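You operate a simulated robot arm through the tools that you are given. There is no shell and no other tool. Be economical: measure what you need, move in short steps, check, and stop when the job is done.

The job below is to be done with a simulated robot arm. You get a single attempt, and the scene is never put back.

TASK
Put the cup of lumpy glaze through the rotary sieve.
Fine: slide the bucket in and clamp it first; pour it all in, cup back, shut the cover and crank till the drum is empty; no splash. Set down upright: cup.

The check looks at the end state, three seconds after you hand in, the way a careful person would. Anything else that was tipped, shoved, dropped, spilled or broken makes it a failure. A push-on lid holds only when it is set on centred and level and pressed home; a screw cap is set on level and turned clockwise until tight.

THE ROBOT
A 7-joint arm with a fingered hand on a trunk, on a base that drives. Base frame: it is fixed to the floor where the robot stands at the start and does not move with it; the origin is under the middle of the robot, x ahead of it, y to its left, z up. Units: m, rad, N and s.
Its first joint turns from -2.897 to 2.897 rad. Places, roughly: bucket tray [1, 0, 0.8]; clamp bar [1.1, -0.1, 0.9]; cup [1, -1, 0.75]; drawer latch [1.1, 0.1, 1.1]; sieve cover [1.3, 0, 1.2]; sieving machine [1.3, 0, 1]; steel chute [1.2, -0.2, 1.2]; tank lever [1.3, -0.3, 1.3]. Payload 4 kg.
The TCP is the grasp point between the finger pads, 0.03 m short of the fingertips. In the tool frame z runs along the fingers and y along their closing line. The gripper opens to 0.104 m. The gripper's body begins 0.035 m behind the TCP. The gripper is a hand of 4 fingers: y runs from the thumb to the fingers, the wrist lies at [-0.015, -0.113, -0.19] in the tool frame, and closing takes about 1.5 s.
Orientation is told as [roll, pitch, yaw] about the base's x, y, z axes, in that order, counted from this pose: with the fingers straight down and the wrist toward the robot, the tool's x, y and z point along [0, 1, 0], [1, 0, 0] and [0, 0, -1] of the base frame.

THE INTERFACE
- The arm moves only by the tool send_rows. Its argument "series" is one flat list of numbers, 7 for each row, row after row: the shift along the tool's x, y, z in cm, then the turn, a rotation vector about the tool's x, y, z in rad, then the gripper command, from -1 (shut) to 1 (fully open), values between in proportion. In form: [tx, ty, tz, rx, ry, rz, gripper, tx, ty, tz, rx, ry, rz, gripper, ...]. A call has 1 to 8 rows; each row is the pose to reach, as a shift and turn from the pose commanded when the call began, along the tool's axes at that moment. Rows are played at 5 a second. More than 0.05 m and 0.15 rad between two rows, or a gripper value outside its range, and nothing of the call is played. A pose out of reach is approached as far as the arm can. The call stops where the force on the tool passes 90 N (or 10 N more than at its start, if that is more) or the arm is blocked; 0.2 s more then pass. Each finger travels about 0.153 m/s and halts on what it meets, pressing with about 31 N; the grip force reading is that of the motor and also rises with nothing between the fingers. The clock runs only during rows and for 0.2 s after the last one: add rows that repeat a pose to give the fingers time. It gives the time, the measured TCP pose, the force on the tool (base axes), the opening and the grip force at its end, in the units of the frame above (readings bear some noise), with the torque about the TCP (base axes, N m) and any sound that the robot's microphone picked up.
- Cameras (640 x 400 px; columns grow to the right, rows downward): "scene" is now at [0.3296, 0.1785, 1.2809]; the picture's right is [-0.25, -0.97, 0.00], its down [-0.05, 0.01, -1.00] and it looks along [0.97, -0.25, -0.05] (base axes); focal length 214 px, centre (320, 200). "wrist" rides on the gripper at [0.061, -0.092, -0.13] in the tool frame; the picture's right is [-0.81, 0.28, -0.52], its down [-0.53, -0.71, 0.46] and it looks along [-0.24, 0.64, 0.72] (tool axes); focal length 275 px, centre (320, 200). There is no depth. A picture from a camera that has moved, and an enlarged one, comes with that camera's place and axes in the base frame and with its lens.
- capture(camera): a new picture of that camera. No time passes.
- drive_base(legs): drives the robot by 1 to 6 legs, each [ahead, left, turn to the left] in m, m and rad, along the robot's own axes; the way and the turn of a leg run together, so that a leg with both is an arc; at most 1.5 m and 3.142 rad a leg. The arm and the cameras ride along, it lands a little off, and it stops where it bumps. It gives what a move gives.
- set_grasp(shape): the hand has 4 fingers and takes this shape, open, in about a second: jaw (thumb against the fingers, like two jaws); tri (thumb and two fingers); tip (a fingertip pinch); poke (one finger out to press); point (the index stretched); flat (the hand flat); cup (the hand cupped); fist (a fist). The gripper value then closes the fingers along that shape, each until it touches; the sizes above hold for jaw. It gives what a move gives, with no picture.
- aim_head(pan, tilt): turns the head with the scene camera to pan (to the left, within 2.496 rad either way) and tilt (down, from -0.506 to 1.204), counted from straight ahead of the robot. It gives what a move gives.
- zoom(camera, box): a new picture of the part [left, top, right, bottom] of that camera's present view, enlarged. No time passes.
- sign_off(): hands the job in; it is judged then, once.

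Go step by step. Nothing tells you exact positions but the pictures and the camera data: compare them with the known pose of the tool, close in by small moves and look again before you grip or let go. The budget is 120 turns and 90 pictures, counting those below and the enlarged ones. Unless the task says otherwise, let go and move clear before handing in.

The tools are called after ">>>" as name(argument=value, ...) on one line, values as JSON. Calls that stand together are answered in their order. send_rows: Moves the arm, as the interface text tells. Its arguments: {"type":"object","properties":{"series":{"type":"array","items":{"type":"number"}}},"required":["series"]} The other tools are called the same way: set_grasp (shape) gives the hand a shape; drive_base (legs) drives the base; aim_head (pan, tilt) turns the head that bears the scene camera; capture (camera) takes a picture; zoom (camera, box) takes an enlarged picture of a part of a camera's view; sign_off () hands the job in.

At the start:

```text
time_s: 0.0
ee_pos: [0.5709, -0.0006, 1.4697]
tcp_rot: [0.0, 0.0, 0.0]
contact_force: [-0.1, 0.3, 0.3]
wrist_torque: [0.02, 0.05, -0.03]
finger_gap: 0.1037
grasp_force: 0.1
shape: jaw
robot x, y, heading: [-0.0019, -0.0005, 0.0]
head pan, tilt: [-0.25, 0.054]
```

scene: 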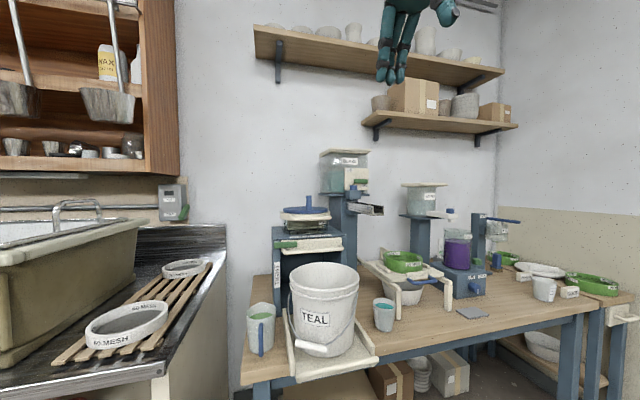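
wrist: 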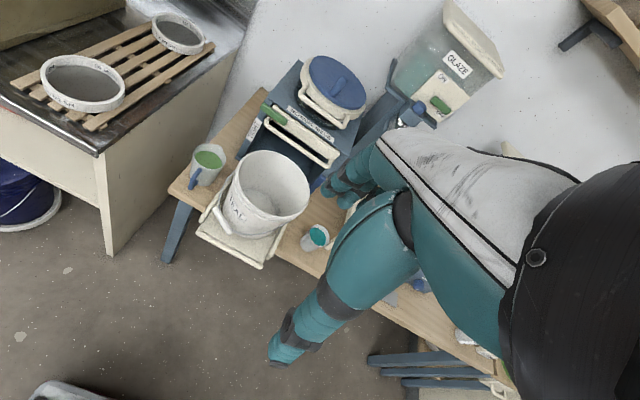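

I see the sieving machine ahead with a bucket on a sliding tray, several cups, and a glaze tank with chute. I'll enlarge the machine area and look around for the cup on the right.

>>> zoom(camera="scene", box=[230, 140, 410, 390])

>>> zoom(camera="scene", box=[380, 160, 640, 340])

>>> zoom(camera="wrist", box=[160, 20, 420, 280])

```text
1.60 times, centred on (320, 265) of scene
camera zoom: at [0.3296, 0.1785, 1.2809], right [-0.25, -0.97, 0.0], down [-0.05, 0.01, -1.0], along [0.97, -0.25, -0.05], focal length 343 px, centre (320, 96)
```

zoom: 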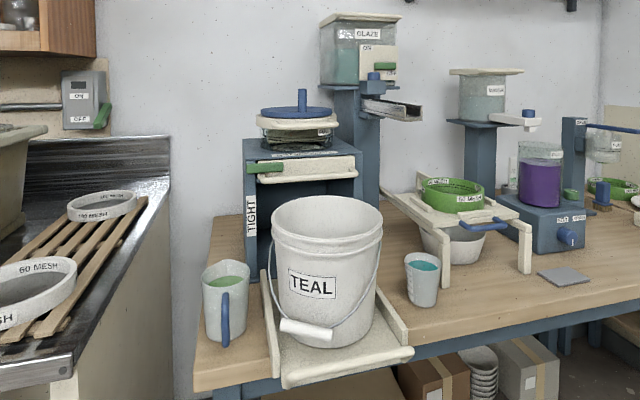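

```text
2.22 times, centred on (510, 250) of scene
camera zoom: at [0.3296, 0.1785, 1.2809], right [-0.25, -0.97, 0.0], down [-0.05, 0.01, -1.0], along [0.97, -0.25, -0.05], focal length 477 px, centre (-102, 89)
```

zoom: 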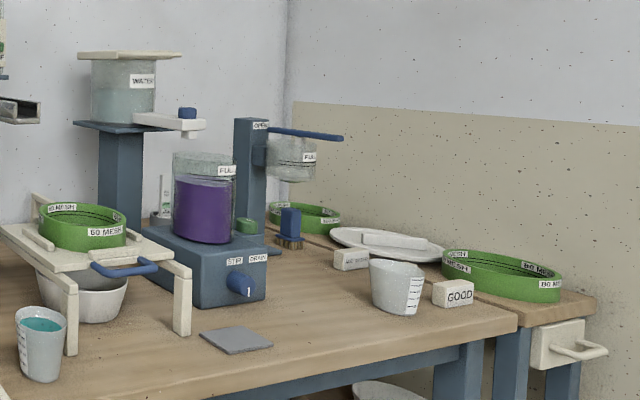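

```text
1.54 times, centred on (290, 150) of wrist
camera zoom: at [0.4785, 0.0597, 1.5998], right [0.28, -0.81, 0.52], down [-0.71, -0.53, -0.46], along [0.64, -0.24, -0.72], focal length 424 px, centre (366, 277)
```

zoom: 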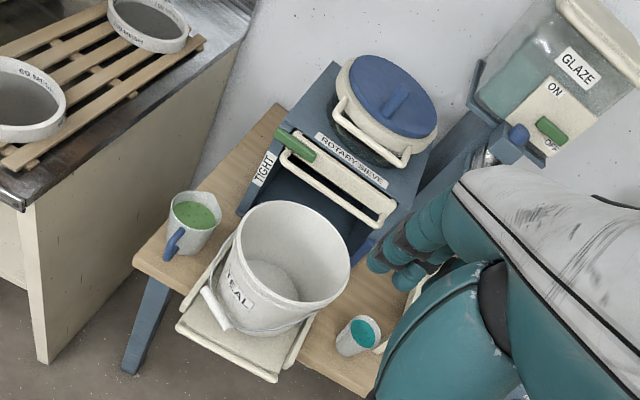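

The cup at about (1.04, -1.1) beside the GOOD block seems to be the listed cup. I'll zoom closer on the machine's details.

>>> zoom(camera="scene", box=[260, 180, 370, 260])

>>> zoom(camera="wrist", box=[230, 40, 390, 200])

>>> aim_head(pan=-0.8, tilt=0.4)

>>> capture(camera="scene")

```text
5.00 times, centred on (315, 220) of scene
camera zoom: at [0.3296, 0.1785, 1.2809], right [-0.25, -0.97, 0.0], down [-0.05, 0.01, -1.0], along [0.97, -0.25, -0.05], focal length 1072 px, centre (345, 100)
```

zoom: 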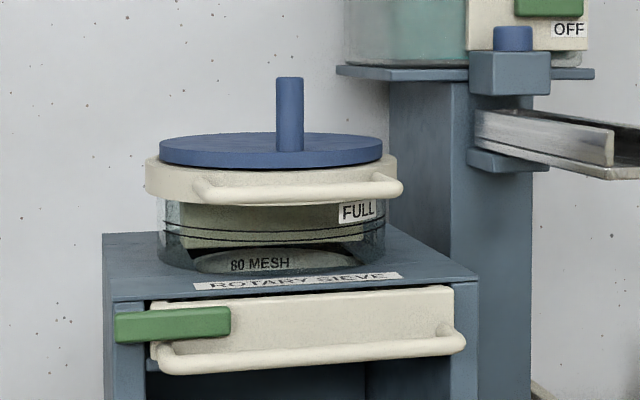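

```text
2.50 times, centred on (310, 120) of wrist
camera zoom: at [0.4785, 0.0597, 1.5998], right [0.28, -0.81, 0.52], down [-0.71, -0.53, -0.46], along [0.64, -0.24, -0.72], focal length 688 px, centre (345, 400)
```

zoom: 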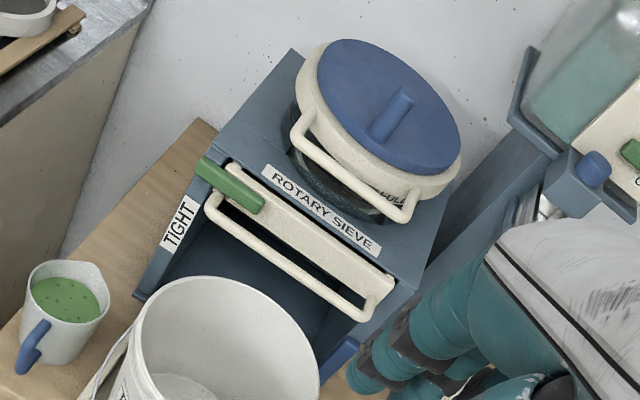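

```text
time_s: 1.0
ee_pos: [0.5716, -0.0017, 1.469]
tcp_rot: [0.001, -0.001, 0.0]
contact_force: [0.2, 0.6, 0.6]
wrist_torque: [-0.04, 0.02, -0.03]
finger_gap: 0.1036
grasp_force: 0.0
shape: jaw
robot x, y, heading: [-0.001, 0.0004, -0.001]
head pan, tilt: [-0.799, 0.4]
```

```text
82 pictures are left
camera scene: at [0.3058, 0.1347, 1.2489], right [-0.72, -0.7, 0.0], down [-0.27, 0.28, -0.92], along [0.64, -0.66, -0.39], focal length 214 px, centre (320, 200)
```

scene: 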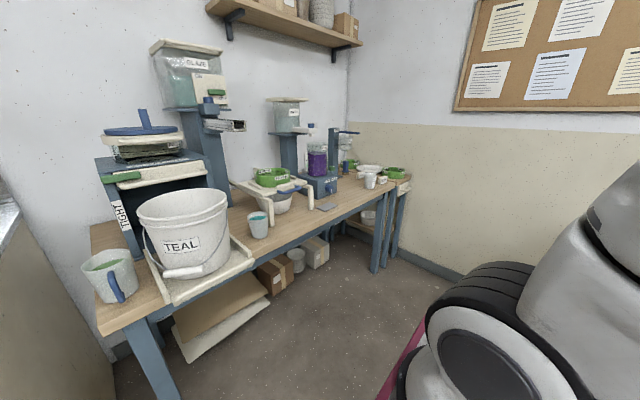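

Three vessels are candidates: the green mug left, the teal cup right of the bucket, and the white graduated cup at far right. I'll enlarge each.

>>> zoom(camera="scene", box=[235, 200, 285, 240])

>>> zoom(camera="scene", box=[340, 155, 420, 205])

>>> zoom(camera="wrist", box=[290, 215, 340, 255])

>>> zoom(camera="scene", box=[80, 140, 260, 310])

```text
10.00 times, centred on (260, 220) of scene
camera zoom: at [0.3058, 0.1347, 1.2489], right [-0.72, -0.7, 0.0], down [-0.27, 0.28, -0.92], along [0.64, -0.66, -0.39], focal length 2145 px, centre (920, 0)
```

zoom: 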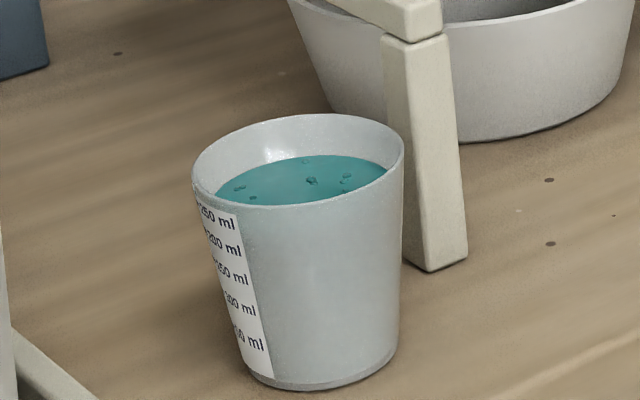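

```text
8.00 times, centred on (380, 180) of scene
camera zoom: at [0.3058, 0.1347, 1.2489], right [-0.72, -0.7, 0.0], down [-0.27, 0.28, -0.92], along [0.64, -0.66, -0.39], focal length 1716 px, centre (-160, 360)
```

zoom: 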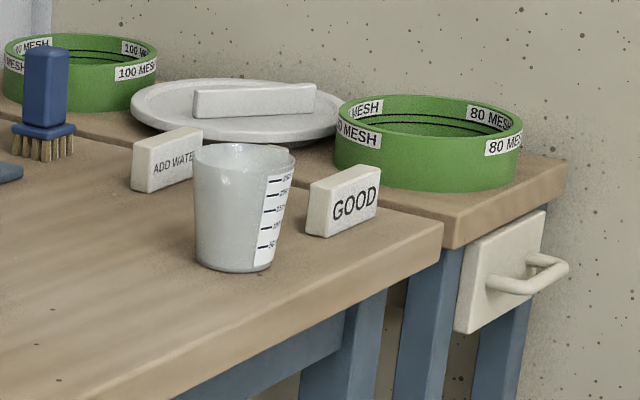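

```text
10.00 times, centred on (315, 235) of wrist
camera zoom: at [0.4785, 0.0597, 1.5999], right [0.28, -0.81, 0.52], down [-0.71, -0.53, -0.46], along [0.64, -0.24, -0.72], focal length 2753 px, centre (370, -150)
```

zoom: 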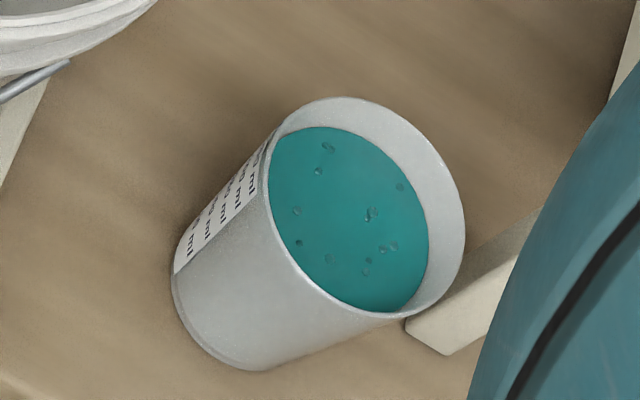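

```text
2.35 times, centred on (170, 225) of scene
camera zoom: at [0.3058, 0.1347, 1.2489], right [-0.72, -0.7, 0.0], down [-0.27, 0.28, -0.92], along [0.64, -0.66, -0.39], focal length 505 px, centre (673, 141)
```

zoom: 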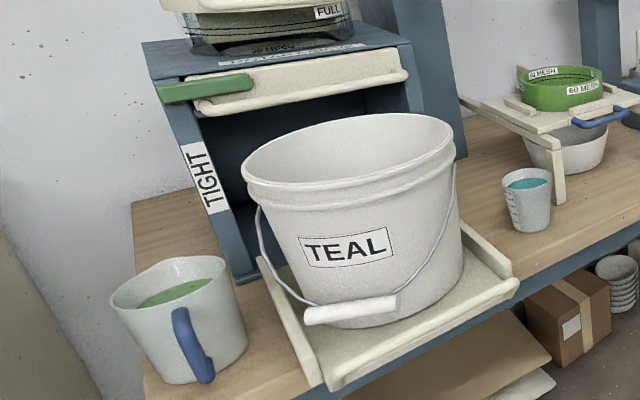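

The teal cup visibly has lumps and matches the TEAL bucket; the listed place points to the far-right cup, so I'll drive right to look inside it and to see the right side of the machine.

>>> drive_base(legs=[[0, -0.75, 0]])

>>> aim_head(pan=-0.2, tilt=0.4)

>>> capture(camera="scene")

>>> capture(camera="wrist")

```text
time_s: 4.7
ee_pos: [0.5694, -0.6844, 1.47]
tcp_rot: [-0.002, -0.001, -0.092]
contact_force: [0.4, -0.7, 0.1]
wrist_torque: [0.01, -0.02, 0.03]
finger_gap: 0.1038
grasp_force: 0.1
shape: jaw
robot x, y, heading: [-0.0017, -0.6296, -0.088]
head pan, tilt: [-0.799, 0.4]
stopped in leg 1: the robot was blocked; the commanded pose is now the measured one
```

```text
time_s: 5.7
ee_pos: [0.5684, -0.6838, 1.4701]
tcp_rot: [0.001, 0.0, -0.089]
contact_force: [0.5, -0.5, 0.4]
wrist_torque: [0.03, -0.02, -0.01]
finger_gap: 0.1035
grasp_force: 0.0
shape: jaw
robot x, y, heading: [0.0001, -0.6294, -0.088]
head pan, tilt: [-0.201, 0.4]
```

```text
77 pictures are left
camera scene: at [0.3474, -0.4799, 1.2489], right [-0.29, -0.96, 0.0], down [-0.37, 0.11, -0.92], along [0.88, -0.27, -0.39], focal length 214 px, centre (320, 200)
```

scene: 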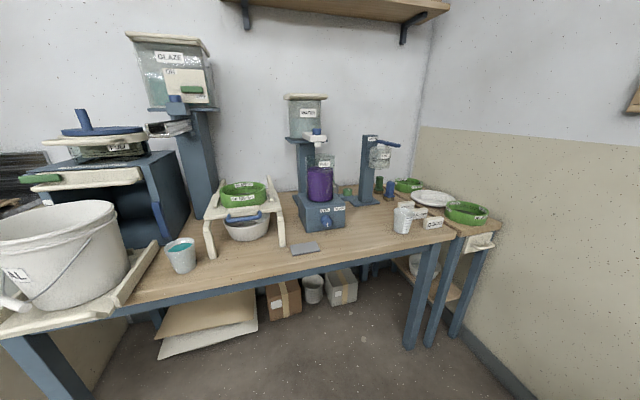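

```text
76 pictures are left
camera wrist: at [0.4821, -0.616, 1.5999], right [0.2, -0.83, 0.52], down [-0.76, -0.47, -0.46], along [0.62, -0.3, -0.72], focal length 275 px, centre (320, 200)
```

wrist: 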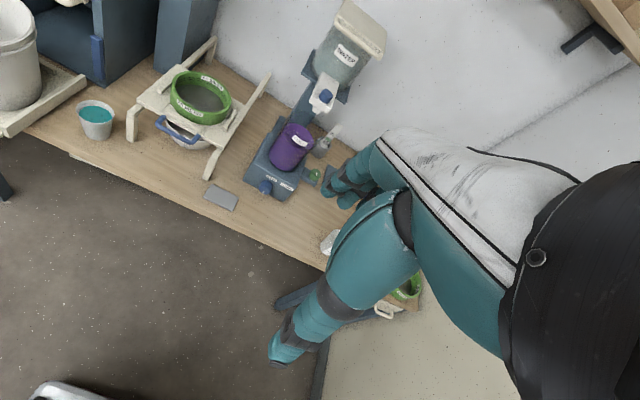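

The base bumped something at the right, but the view is good. I'll enlarge the far cup and the machine's right side.

>>> zoom(camera="scene", box=[375, 190, 445, 240])

>>> zoom(camera="scene", box=[10, 90, 210, 290])

```text
8.00 times, centred on (410, 215) of scene
camera zoom: at [0.3474, -0.4799, 1.2489], right [-0.29, -0.96, 0.0], down [-0.37, 0.11, -0.92], along [0.88, -0.27, -0.39], focal length 1716 px, centre (-400, 80)
```

zoom: 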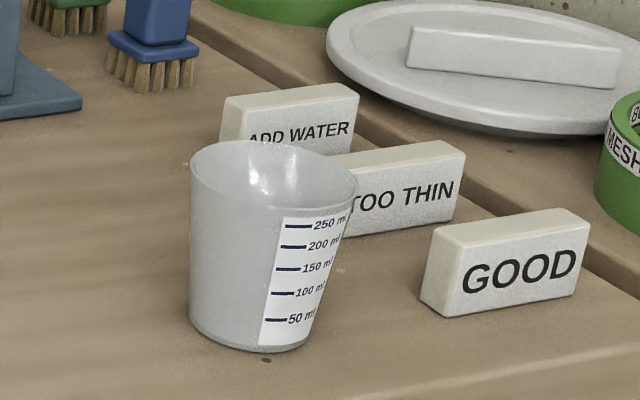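

```text
2.00 times, centred on (110, 190) of scene
camera zoom: at [0.3474, -0.4799, 1.2489], right [-0.29, -0.96, 0.0], down [-0.37, 0.11, -0.92], along [0.88, -0.27, -0.39], focal length 429 px, centre (740, 220)
```

zoom: 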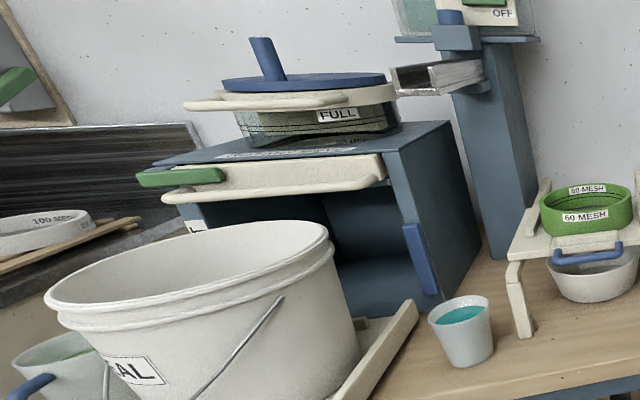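

The far cup looks empty from here, while the teal cup (about (1.05, -0.21)) has lumpy glaze. I'll move closer to look down into the far cup to be sure.

>>> drive_base(legs=[[0.3, 0.0, 0.0]])

>>> aim_head(pan=-0.7, tilt=0.6)

>>> capture(camera="scene")

```text
time_s: 7.8
ee_pos: [0.8656, -0.7108, 1.4702]
tcp_rot: [0.0, -0.001, -0.09]
contact_force: [-0.2, -0.3, 0.1]
wrist_torque: [-0.01, 0.01, 0.0]
finger_gap: 0.1034
grasp_force: 0.0
shape: jaw
robot x, y, heading: [0.2939, -0.6571, -0.091]
head pan, tilt: [-0.201, 0.4]
```

```text
time_s: 8.7
ee_pos: [0.8657, -0.7115, 1.4697]
tcp_rot: [0.001, -0.001, -0.089]
contact_force: [0.4, 0.6, -1.5]
wrist_torque: [0.05, 0.01, 0.0]
finger_gap: 0.1033
grasp_force: 0.0
shape: jaw
robot x, y, heading: [0.2956, -0.6626, -0.093]
head pan, tilt: [-0.7, 0.6]
```

```text
73 pictures are left
camera scene: at [0.6176, -0.5432, 1.2307], right [-0.71, -0.7, 0.0], down [-0.4, 0.4, -0.83], along [0.58, -0.59, -0.56], focal length 214 px, centre (320, 200)
```

scene: 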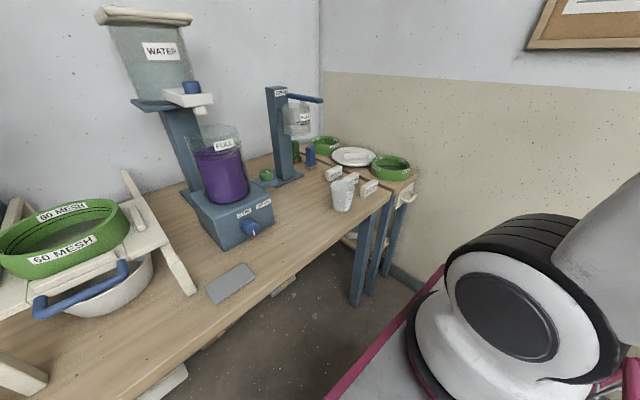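

The cup is nearer; zoom into it.

>>> zoom(camera="scene", box=[320, 170, 370, 220])

```text
8.00 times, centred on (345, 195) of scene
camera zoom: at [0.6176, -0.5432, 1.2307], right [-0.71, -0.7, 0.0], down [-0.4, 0.4, -0.83], along [0.58, -0.59, -0.56], focal length 1716 px, centre (120, 240)
```

zoom: 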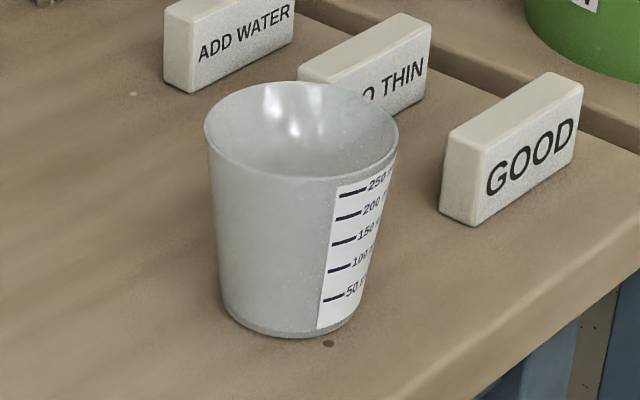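

The far cup is empty, so the teal lumpy cup is the one. I'll go back to the machine and look closely from the front.

>>> drive_base(legs=[[-0.25, 0, 0.09], [0, 0.55, 0]])

>>> aim_head(pan=0.0, tilt=0.35)

>>> capture(camera="scene")

>>> capture(camera="wrist")

```text
time_s: 10.4
ee_pos: [0.7303, -0.6014, 1.4698]
tcp_rot: [0.001, 0.0, 0.062]
contact_force: [-0.9, -0.4, 0.6]
wrist_torque: [-0.03, 0.0, 0.02]
finger_gap: 0.1039
grasp_force: 0.1
shape: jaw
robot x, y, heading: [0.1619, -0.6363, 0.06]
head pan, tilt: [-0.7, 0.6]
stopped in leg 1: the robot was blocked; the commanded pose is now the measured one
```

```text
time_s: 11.4
ee_pos: [0.7323, -0.601, 1.4686]
tcp_rot: [0.001, 0.001, 0.061]
contact_force: [0.7, 0.5, 0.1]
wrist_torque: [-0.02, 0.03, -0.02]
finger_gap: 0.1038
grasp_force: 0.1
shape: jaw
robot x, y, heading: [0.1611, -0.6342, 0.066]
head pan, tilt: [0.0, 0.351]
```

```text
71 pictures are left
camera scene: at [0.4834, -0.4146, 1.2534], right [0.06, -1.0, 0.0], down [-0.34, -0.02, -0.94], along [0.94, 0.06, -0.34], focal length 214 px, centre (320, 200)
```

scene: 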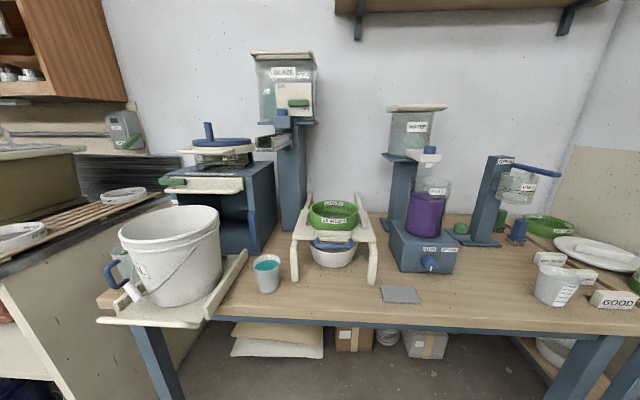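

```text
70 pictures are left
camera wrist: at [0.6355, -0.5471, 1.6001], right [0.32, -0.79, 0.52], down [-0.68, -0.58, -0.46], along [0.66, -0.2, -0.72], focal length 275 px, centre (320, 200)
```

wrist: 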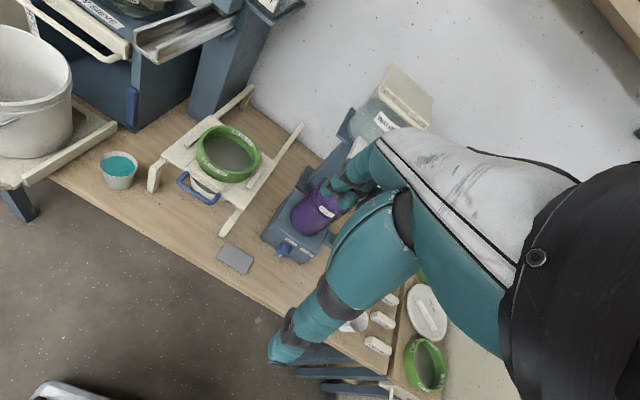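

Something behind/right blocks the base, so I'll drive left first.

>>> drive_base(legs=[[0, 0.6, -0.065]])

>>> aim_head(pan=0.0, tilt=0.4)

>>> capture(camera="scene")

>>> capture(camera="wrist")

```text
time_s: 14.8
ee_pos: [0.7142, -0.0326, 1.4698]
tcp_rot: [-0.001, 0.001, -0.001]
contact_force: [0.5, 1.1, 0.5]
wrist_torque: [-0.01, -0.01, 0.0]
finger_gap: 0.1039
grasp_force: 0.1
shape: jaw
robot x, y, heading: [0.1448, -0.0331, -0.003]
head pan, tilt: [0.0, 0.351]
```

```text
time_s: 15.5
ee_pos: [0.7151, -0.0334, 1.4688]
tcp_rot: [-0.001, 0.0, -0.001]
contact_force: [0.2, 0.8, 1.0]
wrist_torque: [0.01, 0.01, 0.0]
finger_gap: 0.1039
grasp_force: 0.1
shape: jaw
robot x, y, heading: [0.1446, -0.0336, 0.003]
head pan, tilt: [0.0, 0.4]
```

```text
69 pictures are left
camera scene: at [0.4781, 0.1691, 1.2489], right [0.0, -1.0, 0.0], down [-0.39, 0.0, -0.92], along [0.92, 0.0, -0.39], focal length 214 px, centre (320, 200)
```

scene: 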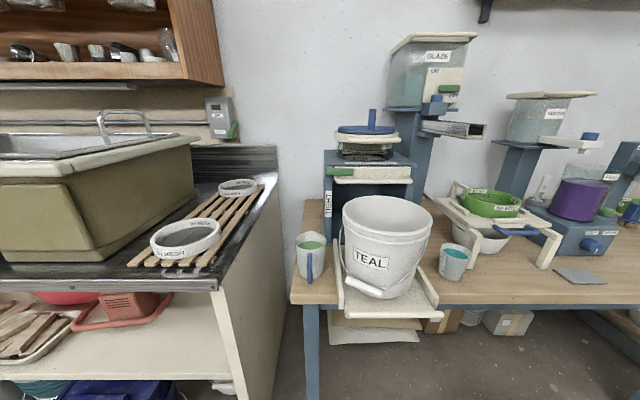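

```text
68 pictures are left
camera wrist: at [0.6221, 0.0272, 1.6001], right [0.27, -0.81, 0.52], down [-0.71, -0.53, -0.46], along [0.64, -0.24, -0.72], focal length 275 px, centre (320, 200)
```

wrist: 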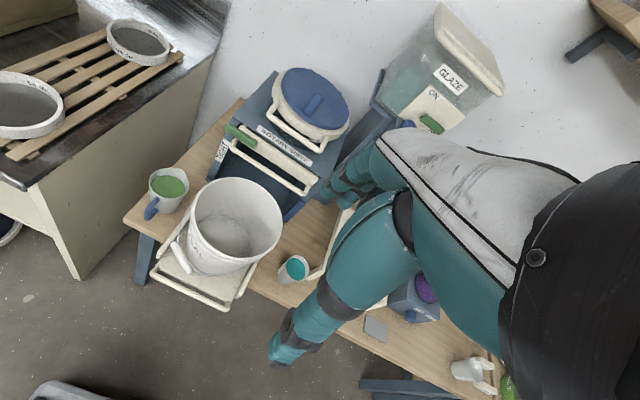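

Good front view. I'll zoom on the machine mouth, clamp and tray.

>>> zoom(camera="scene", box=[310, 100, 450, 200])

>>> zoom(camera="scene", box=[320, 190, 460, 320])

>>> zoom(camera="wrist", box=[140, 60, 360, 310])

```text
4.00 times, centred on (380, 150) of scene
camera zoom: at [0.4781, 0.1691, 1.2489], right [0.0, -1.0, 0.0], down [-0.39, 0.0, -0.92], along [0.92, 0.0, -0.39], focal length 858 px, centre (80, 400)
```

zoom: 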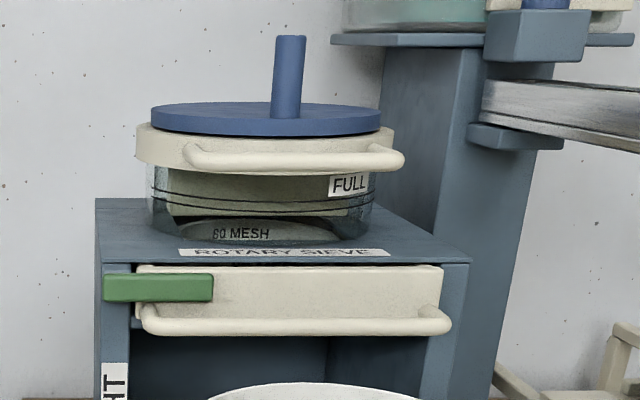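

```text
3.08 times, centred on (390, 255) of scene
camera zoom: at [0.4781, 0.1691, 1.2489], right [0.0, -1.0, 0.0], down [-0.39, 0.0, -0.92], along [0.92, 0.0, -0.39], focal length 660 px, centre (105, 31)
```

zoom: 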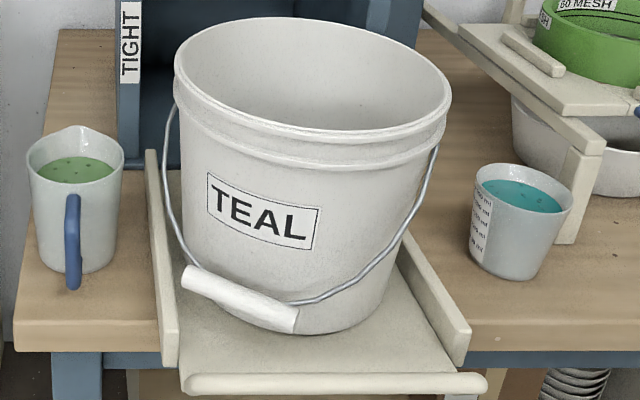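

```text
1.60 times, centred on (250, 185) of wrist
camera zoom: at [0.6221, 0.0272, 1.6001], right [0.27, -0.81, 0.52], down [-0.71, -0.53, -0.46], along [0.64, -0.24, -0.72], focal length 440 px, centre (432, 224)
```

zoom: 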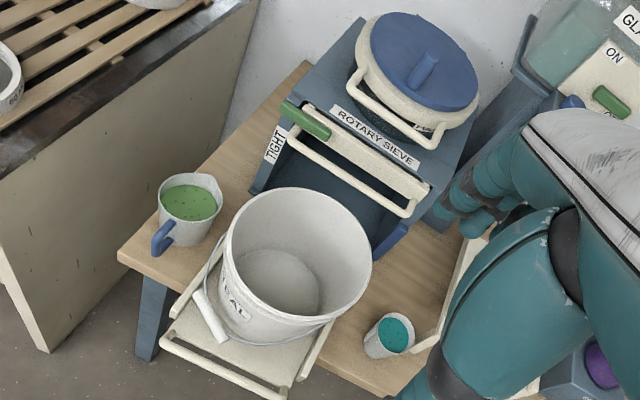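

I need the blue clamp bar's shape; zoom there.

>>> zoom(camera="wrist", box=[270, 160, 330, 230])

>>> drive_base(legs=[[-0.05, -0.15, 0]])

>>> zoom(camera="scene", box=[270, 130, 450, 300])

```text
5.71 times, centred on (300, 195) of wrist
camera zoom: at [0.6221, 0.0272, 1.6001], right [0.27, -0.81, 0.52], down [-0.71, -0.53, -0.46], along [0.64, -0.24, -0.72], focal length 1573 px, centre (434, 229)
```

zoom: 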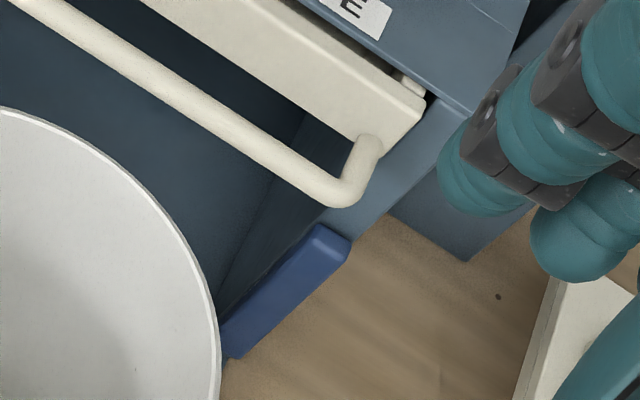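

```text
time_s: 16.9
ee_pos: [0.6642, -0.1841, 1.469]
tcp_rot: [0.0, 0.0, -0.001]
contact_force: [0.2, 0.4, 0.0]
wrist_torque: [-0.03, -0.05, -0.01]
finger_gap: 0.1035
grasp_force: 0.2
shape: jaw
robot x, y, heading: [0.0933, -0.1811, -0.001]
head pan, tilt: [0.0, 0.4]
```

```text
2.35 times, centred on (360, 215) of scene
camera zoom: at [0.4279, 0.0179, 1.2489], right [0.0, -1.0, 0.0], down [-0.39, 0.0, -0.92], along [0.92, 0.0, -0.39], focal length 505 px, centre (226, 165)
```

zoom: 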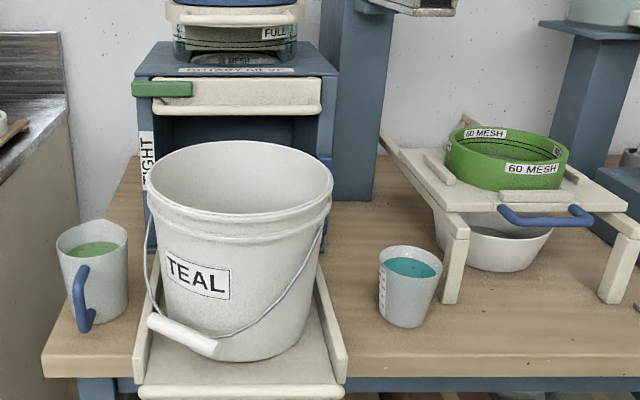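

The bucket stands at about (0.995, 0.0) on the tray, whose front rod is near x = 0.86, z = 0.775. I'll center the base, tilt the closed hand forward and lower it in front of the tray.

>>> drive_base(legs=[[0.03, 0.18, 0]])

>>> send_rows(series=[0, 0, 5, 0, 0, 0, -1, 0, 0, 10, -0.12, 0, 0, -1, 0, 0, 15, -0.25, 0, 0, -1, 0, 0, 20, -0.38, 0, 0, -1, 0, 0, 25, -0.52, 0, 0, -1, 0, 0, 30, -0.65, 0, 0, -1, 0, 0, 35, -0.785, 0, 0, -1, 0, 0, 40, -0.785, 0, 0, -1])

```text
time_s: 18.4
ee_pos: [0.6938, -0.0065, 1.4694]
tcp_rot: [0.0, 0.001, -0.003]
contact_force: [1.7, 0.1, 1.2]
wrist_torque: [-0.01, 0.0, -0.02]
finger_gap: 0.104
grasp_force: 0.0
shape: jaw
robot x, y, heading: [0.1166, -0.0064, -0.004]
head pan, tilt: [0.0, 0.4]
```

```text
time_s: 20.2
ee_pos: [0.7841, 0.0668, 1.1801]
tcp_rot: [0.063, -0.779, -0.086]
contact_force: [-1.5, -0.3, 0.7]
wrist_torque: [-0.01, 0.02, -0.01]
finger_gap: 0.0
grasp_force: 30.4
shape: jaw
out of reach, approached as far as the arm can: row 6, 7, 8
robot x, y, heading: [0.1197, -0.007, -0.007]
head pan, tilt: [0.0, 0.4]
```

The pitched pose is too near the trunk; I'll back off and see where the commanded pose is.

>>> drive_base(legs=[[-0.15, 0, 0]])

>>> send_rows(series=[0, 0, 0, 0, 0, 0, -1, 0, 0, 0, 0, 0, 0, -1])

```text
time_s: 21.6
ee_pos: [0.6312, 0.0704, 1.1752]
tcp_rot: [0.05, -0.772, -0.068]
contact_force: [1.2, -0.2, 0.6]
wrist_torque: [0.01, -0.01, -0.04]
finger_gap: 0.0001
grasp_force: 31.3
shape: jaw
robot x, y, heading: [-0.0279, -0.0054, -0.003]
head pan, tilt: [0.0, 0.4]
```

```text
time_s: 22.2
ee_pos: [0.6322, 0.0673, 1.1767]
tcp_rot: [0.051, -0.769, -0.074]
contact_force: [-0.8, 0.7, -0.3]
wrist_torque: [0.0, 0.0, 0.01]
finger_gap: 0.0
grasp_force: 31.3
shape: jaw
robot x, y, heading: [-0.0267, -0.0031, -0.005]
head pan, tilt: [0.0, 0.4]
```

The commanded pose tracks the measured one. Now go out and down toward the tray front, squaring the tool.

>>> send_rows(series=[-1.6, 3.58, 3.49, 0, 0, -0.02, -1, -3.2, 7.2, 7.0, 0, 0, -0.053, -1, -4.8, 10.0, 9.8, 0, 0, -0.053, -1, -6.7, 6.6, 13.3, 0, 0, -0.053, -1, -6.7, 3.2, 16.8, 0, 0, -0.053, -1, -6.7, -0.2, 20.3, 0, 0, -0.053, -1, -6.7, -3.6, 23.8, 0, 0, -0.053, -1, -6.7, -7, 27.3, 0, 0, -0.053, -1])

```text
refused: row 1 steps farther than a row can; nothing moved
```

>>> send_rows(series=[-1.6, 3.3, 3.2, 0, 0, -0.02, -1, -3.2, 6.6, 6.4, 0, 0, -0.053, -1, -4.8, 9.6, 9.4, 0, 0, -0.053, -1, -6.5, 6.4, 12.6, 0, 0, -0.053, -1, -6.7, 3.2, 16.1, 0, 0, -0.053, -1, -6.7, -0.2, 19.6, 0, 0, -0.053, -1, -6.7, -3.6, 23.1, 0, 0, -0.053, -1, -6.7, -7, 26.6, 0, 0, -0.053, -1])

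>>> capture(camera="scene")

```text
time_s: 24.0
ee_pos: [0.768, 0.0057, 0.9346]
tcp_rot: [0.007, -0.775, -0.004]
contact_force: [-0.4, -0.6, 0.0]
wrist_torque: [0.0, 0.02, 0.0]
finger_gap: 0.0
grasp_force: 31.4
shape: jaw
robot x, y, heading: [-0.0254, -0.0021, -0.003]
head pan, tilt: [0.0, 0.4]
```

```text
62 pictures are left
camera scene: at [0.264, 0.2278, 1.1887], right [0.55, -0.84, 0.0], down [-0.76, -0.5, -0.4], along [0.34, 0.22, -0.91], focal length 214 px, centre (320, 200)
```

scene: 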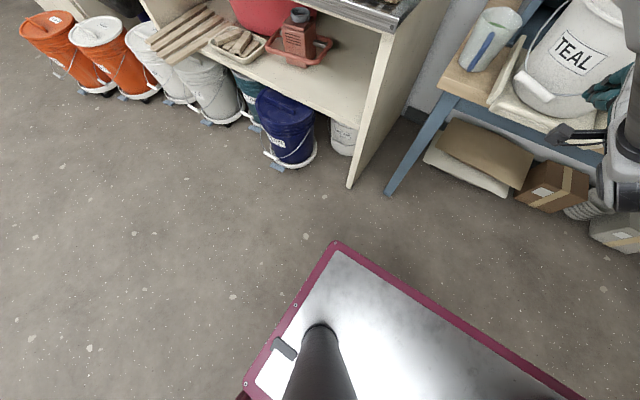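

The trunk leans with the arm, so I re-aim the head.

>>> aim_head(pan=-0.6, tilt=-0.2)

>>> capture(camera="scene")

>>> capture(camera="wrist")

```text
time_s: 25.0
ee_pos: [0.767, 0.005, 0.935]
tcp_rot: [0.0, -0.775, 0.0]
contact_force: [-0.1, -0.1, -0.3]
wrist_torque: [-0.02, -0.01, 0.02]
finger_gap: 0.0001
grasp_force: 30.6
shape: jaw
robot x, y, heading: [-0.0268, -0.0074, -0.007]
head pan, tilt: [-0.6, -0.201]
```

```text
61 pictures are left
camera scene: at [0.2646, 0.2282, 1.1891], right [0.55, -0.84, 0.0], down [-0.76, -0.5, -0.41], along [0.34, 0.22, -0.91], focal length 214 px, centre (320, 200)
```

scene: 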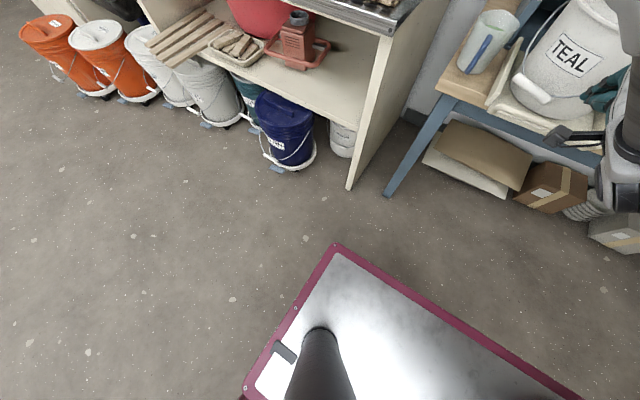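

```text
60 pictures are left
camera wrist: at [0.6098, 0.0649, 0.9637], right [-0.17, -0.81, 0.56], down [-0.19, -0.53, -0.82], along [0.97, -0.24, -0.07], focal length 275 px, centre (320, 200)
```

wrist: 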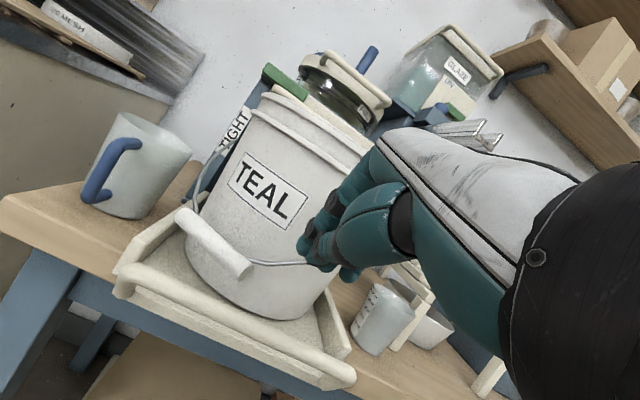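

The rod of the tray is near x≈0.85, z≈0.79. Lower the closed fingers in front of it.

>>> send_rows(series=[0, -2.4, 4, 0, 0, 0, -1, 0, -4.8, 8, 0, 0, 0, -1, 0, -7.1, 12, 0, 0, 0, -1, 0, -7.1, 12, 0, 0, 0, -1])

>>> capture(camera="wrist")

```text
time_s: 26.0
ee_pos: [0.8, 0.0078, 0.7983]
tcp_rot: [-0.004, -0.774, 0.009]
contact_force: [-0.2, 0.8, -0.5]
wrist_torque: [-0.01, 0.01, -0.02]
finger_gap: 0.0
grasp_force: 30.7
shape: jaw
robot x, y, heading: [-0.0249, -0.0057, -0.001]
head pan, tilt: [-0.6, -0.201]
```

```text
59 pictures are left
camera wrist: at [0.6409, 0.0675, 0.827], right [-0.16, -0.81, 0.56], down [-0.19, -0.54, -0.82], along [0.97, -0.24, -0.07], focal length 275 px, centre (320, 200)
```

wrist: 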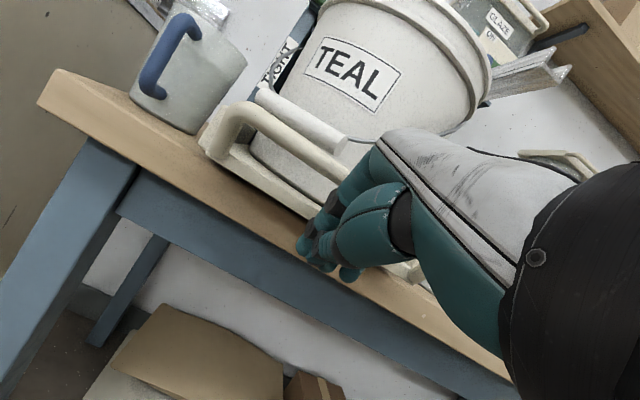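

The table top seems to be at z≈0.78, so the rod is around z≈0.81: I back off, raise 3.5 cm, and then push forward.

>>> send_rows(series=[0, -1.4, -1.4, 0, 0, 0, -1, 0, 1.05, -3.9, 0, 0, 0, -1, 0, 1.05, -3.9, 0, 0, 0, -1])

>>> capture(camera="wrist")

```text
time_s: 26.8
ee_pos: [0.7798, 0.009, 0.8344]
tcp_rot: [-0.004, -0.773, 0.007]
contact_force: [0.0, 0.7, -0.6]
wrist_torque: [0.0, -0.03, -0.02]
finger_gap: 0.0
grasp_force: 31.1
shape: jaw
robot x, y, heading: [-0.0259, -0.0019, -0.004]
head pan, tilt: [-0.6, -0.201]
```

```text
58 pictures are left
camera wrist: at [0.6217, 0.0684, 0.8639], right [-0.16, -0.81, 0.56], down [-0.19, -0.54, -0.82], along [0.97, -0.24, -0.07], focal length 275 px, centre (320, 200)
```

wrist: 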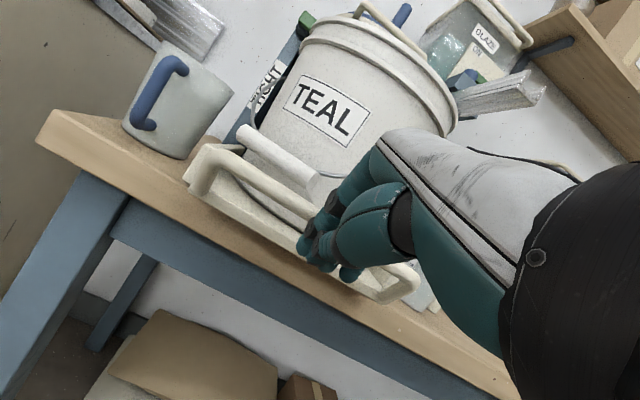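

Now push straight forward.

>>> send_rows(series=[0, 1.79, 1.75, 0, 0, 0, -1, 0, 3.57, 3.5, 0, 0, 0, -1, 0, 5.36, 5.25, 0, 0, 0, -1, 0, 7.14, 7.0, 0, 0, 0, -1, 0, 8.9, 8.75, 0, 0, 0, -1])

>>> capture(camera="wrist")

```text
time_s: 28.0
ee_pos: [0.9055, 0.0067, 0.8344]
tcp_rot: [-0.001, -0.775, 0.004]
contact_force: [-0.6, 0.4, 0.2]
wrist_torque: [0.0, 0.0, 0.0]
finger_gap: 0.0
grasp_force: 31.1
shape: jaw
robot x, y, heading: [-0.0264, -0.005, -0.004]
head pan, tilt: [-0.6, -0.201]
```

```text
57 pictures are left
camera wrist: at [0.7472, 0.0659, 0.8638], right [-0.16, -0.81, 0.56], down [-0.19, -0.54, -0.82], along [0.97, -0.24, -0.07], focal length 275 px, centre (320, 200)
```

wrist: 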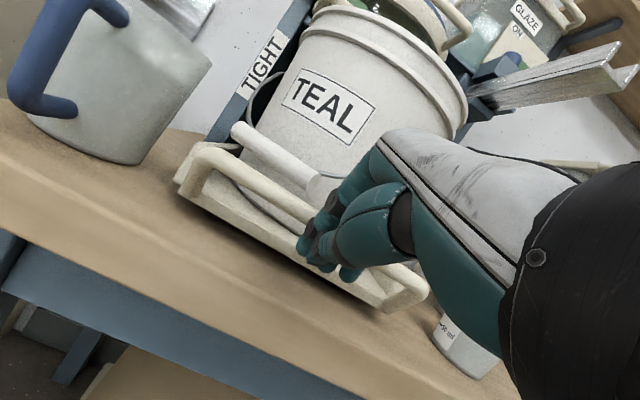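

It slides well; keep pushing until it stops.

>>> send_rows(series=[0, 1.79, 1.75, 0, 0, 0, -1, 0, 3.57, 3.5, 0, 0, 0, -1, 0, 5.36, 5.25, 0, 0, 0, -1, 0, 7.14, 7.0, 0, 0, 0, -1, 0, 8.9, 8.75, 0, 0, 0, -1])

>>> capture(camera="wrist")

```text
time_s: 29.2
ee_pos: [1.0295, 0.008, 0.834]
tcp_rot: [-0.002, -0.775, 0.008]
contact_force: [-0.1, 0.5, 0.8]
wrist_torque: [-0.01, 0.0, 0.0]
finger_gap: 0.0002
grasp_force: 31.1
shape: jaw
robot x, y, heading: [-0.03, -0.009, -0.008]
head pan, tilt: [-0.6, -0.201]
```

```text
56 pictures are left
camera wrist: at [0.8715, 0.0685, 0.863], right [-0.16, -0.81, 0.56], down [-0.19, -0.54, -0.82], along [0.97, -0.24, -0.07], focal length 275 px, centre (320, 200)
```

wrist: 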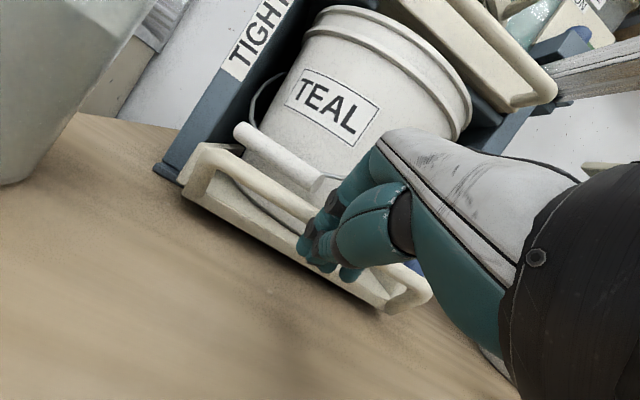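

Continue a little more until it meets its stop.

>>> send_rows(series=[0, 1.43, 1.4, 0, 0, 0, -1, 0, 2.86, 2.8, 0, 0, 0, -1, 0, 4.29, 4.2, 0, 0, 0, -1, 0, 5.7, 5.6, 0, 0, 0, -1])

>>> capture(camera="wrist")

```text
time_s: 30.1
ee_pos: [1.0925, 0.0073, 0.8314]
tcp_rot: [-0.007, -0.767, 0.004]
contact_force: [-72.4, 2.1, 12.5]
wrist_torque: [-0.24, -0.36, -0.49]
finger_gap: 0.0002
grasp_force: 30.9
shape: jaw
robot x, y, heading: [-0.0299, -0.005, -0.01]
head pan, tilt: [-0.6, -0.201]
stopped in row 4: the force on the tool passed its limit at 122 N (the readings are from after the stop); the commanded pose is now the measured one
```

```text
55 pictures are left
camera wrist: at [0.9338, 0.0676, 0.8629], right [-0.16, -0.81, 0.57], down [-0.2, -0.54, -0.82], along [0.97, -0.24, -0.07], focal length 275 px, centre (320, 200)
```

wrist: 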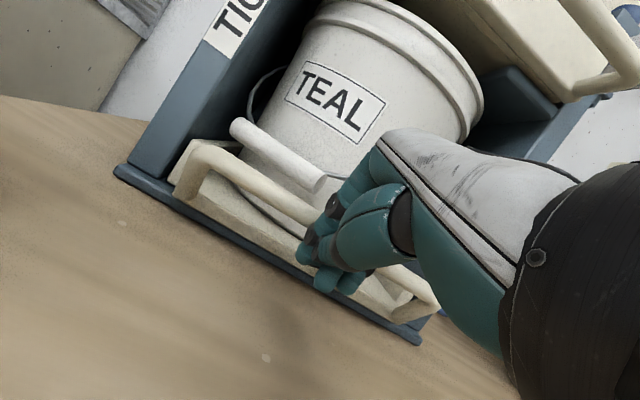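

The tray is against its stop. Retreat straight back and view the clamp.

>>> send_rows(series=[0, -3.5, -3.4, 0, 0, 0, -1, 0, -7, -6.8, 0, 0, 0, -1, 0, -10.5, -10.2, 0, 0, 0, -1, 0, -14, -13.6, 0, 0, 0, -1, 0, -17.5, -17, 0, 0, 0, -1, 0, -21, -20.4, 0, 0, 0, -1])

>>> capture(camera="wrist")

>>> aim_head(pan=0.0, tilt=-0.2)

>>> capture(camera="scene")

```text
time_s: 31.5
ee_pos: [0.8029, 0.0062, 0.8326]
tcp_rot: [-0.006, -0.769, 0.006]
contact_force: [0.3, -0.3, -0.1]
wrist_torque: [-0.02, 0.03, -0.01]
finger_gap: 0.0001
grasp_force: 31.2
shape: jaw
robot x, y, heading: [-0.0275, -0.0034, -0.005]
head pan, tilt: [-0.6, -0.201]
```

```text
54 pictures are left
camera wrist: at [0.6459, 0.0651, 0.8626], right [-0.16, -0.81, 0.57], down [-0.19, -0.54, -0.82], along [0.97, -0.24, -0.07], focal length 275 px, centre (320, 200)
```

wrist: 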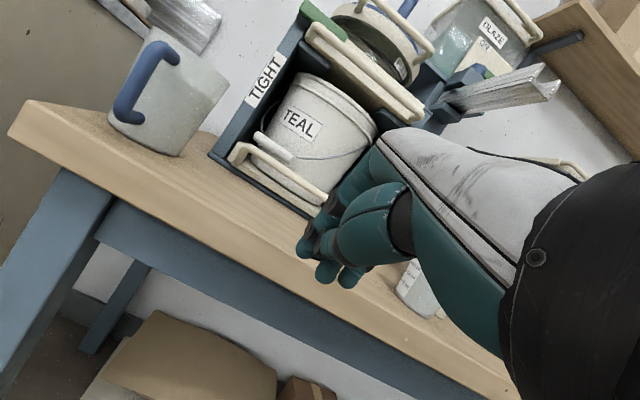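

```text
time_s: 32.5
ee_pos: [0.8043, 0.0051, 0.8329]
tcp_rot: [-0.005, -0.771, 0.005]
contact_force: [-0.4, -0.6, -0.5]
wrist_torque: [0.0, 0.01, 0.01]
finger_gap: 0.0
grasp_force: 31.1
shape: jaw
robot x, y, heading: [-0.0283, -0.0038, -0.004]
head pan, tilt: [0.0, -0.201]
```

```text
53 pictures are left
camera scene: at [0.2966, 0.1953, 1.3033], right [0.0, -1.0, 0.0], down [0.2, 0.0, -0.98], along [0.98, 0.0, 0.2], focal length 214 px, centre (320, 200)
```

scene: 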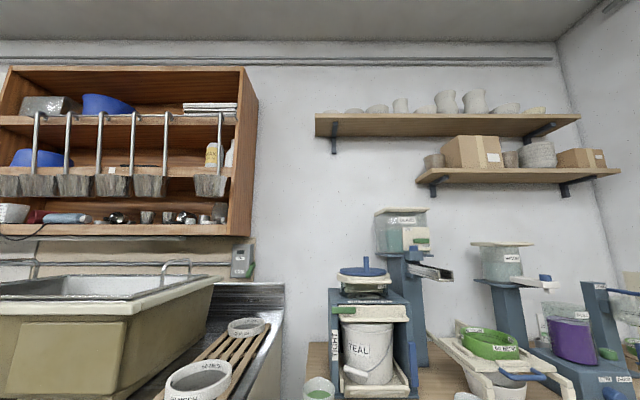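

The head responds again. Aim at the machine and zoom.

>>> aim_head(pan=-0.15, tilt=0.3)

>>> zoom(camera="scene", box=[240, 90, 400, 270])

```text
time_s: 33.5
ee_pos: [0.8054, 0.0048, 0.8321]
tcp_rot: [-0.005, -0.769, 0.005]
contact_force: [-0.3, -0.6, -0.2]
wrist_torque: [-0.01, 0.02, -0.01]
finger_gap: 0.0001
grasp_force: 31.1
shape: jaw
robot x, y, heading: [-0.0279, -0.0023, -0.004]
head pan, tilt: [-0.15, 0.3]
```

```text
2.22 times, centred on (320, 180) of scene
camera zoom: at [0.3057, 0.1814, 1.2582], right [-0.15, -0.99, 0.0], down [-0.29, 0.04, -0.96], along [0.94, -0.15, -0.29], focal length 477 px, centre (320, 244)
```

zoom: 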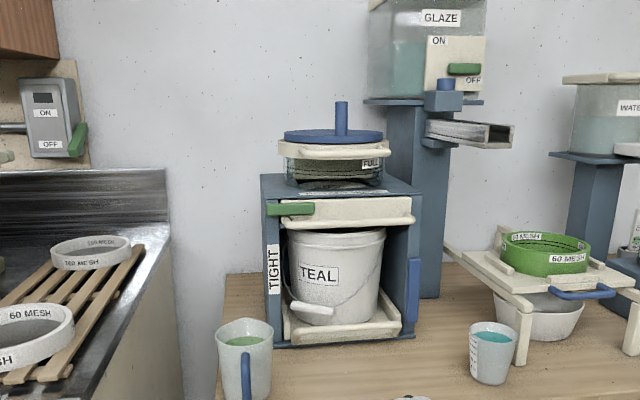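

Zoom harder onto the blue clamp bar and the cover.

>>> zoom(camera="scene", box=[310, 170, 375, 230])

>>> zoom(camera="scene", box=[285, 110, 375, 175])

```text
6.67 times, centred on (342, 200) of scene
camera zoom: at [0.3057, 0.1814, 1.2582], right [-0.15, -0.99, 0.0], down [-0.29, 0.04, -0.96], along [0.94, -0.15, -0.29], focal length 1430 px, centre (170, 200)
```

zoom: 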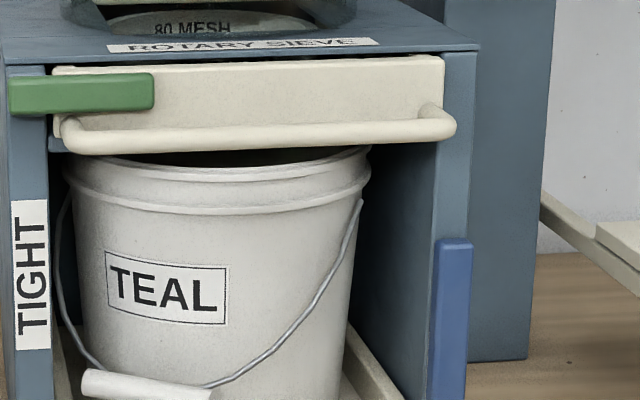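

```text
6.15 times, centred on (330, 142) of scene
camera zoom: at [0.3057, 0.1814, 1.2582], right [-0.15, -0.99, 0.0], down [-0.29, 0.04, -0.96], along [0.94, -0.15, -0.29], focal length 1320 px, centre (258, 554)
```

zoom: 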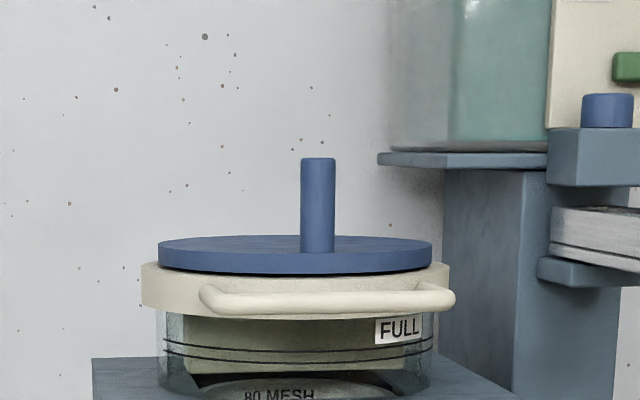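

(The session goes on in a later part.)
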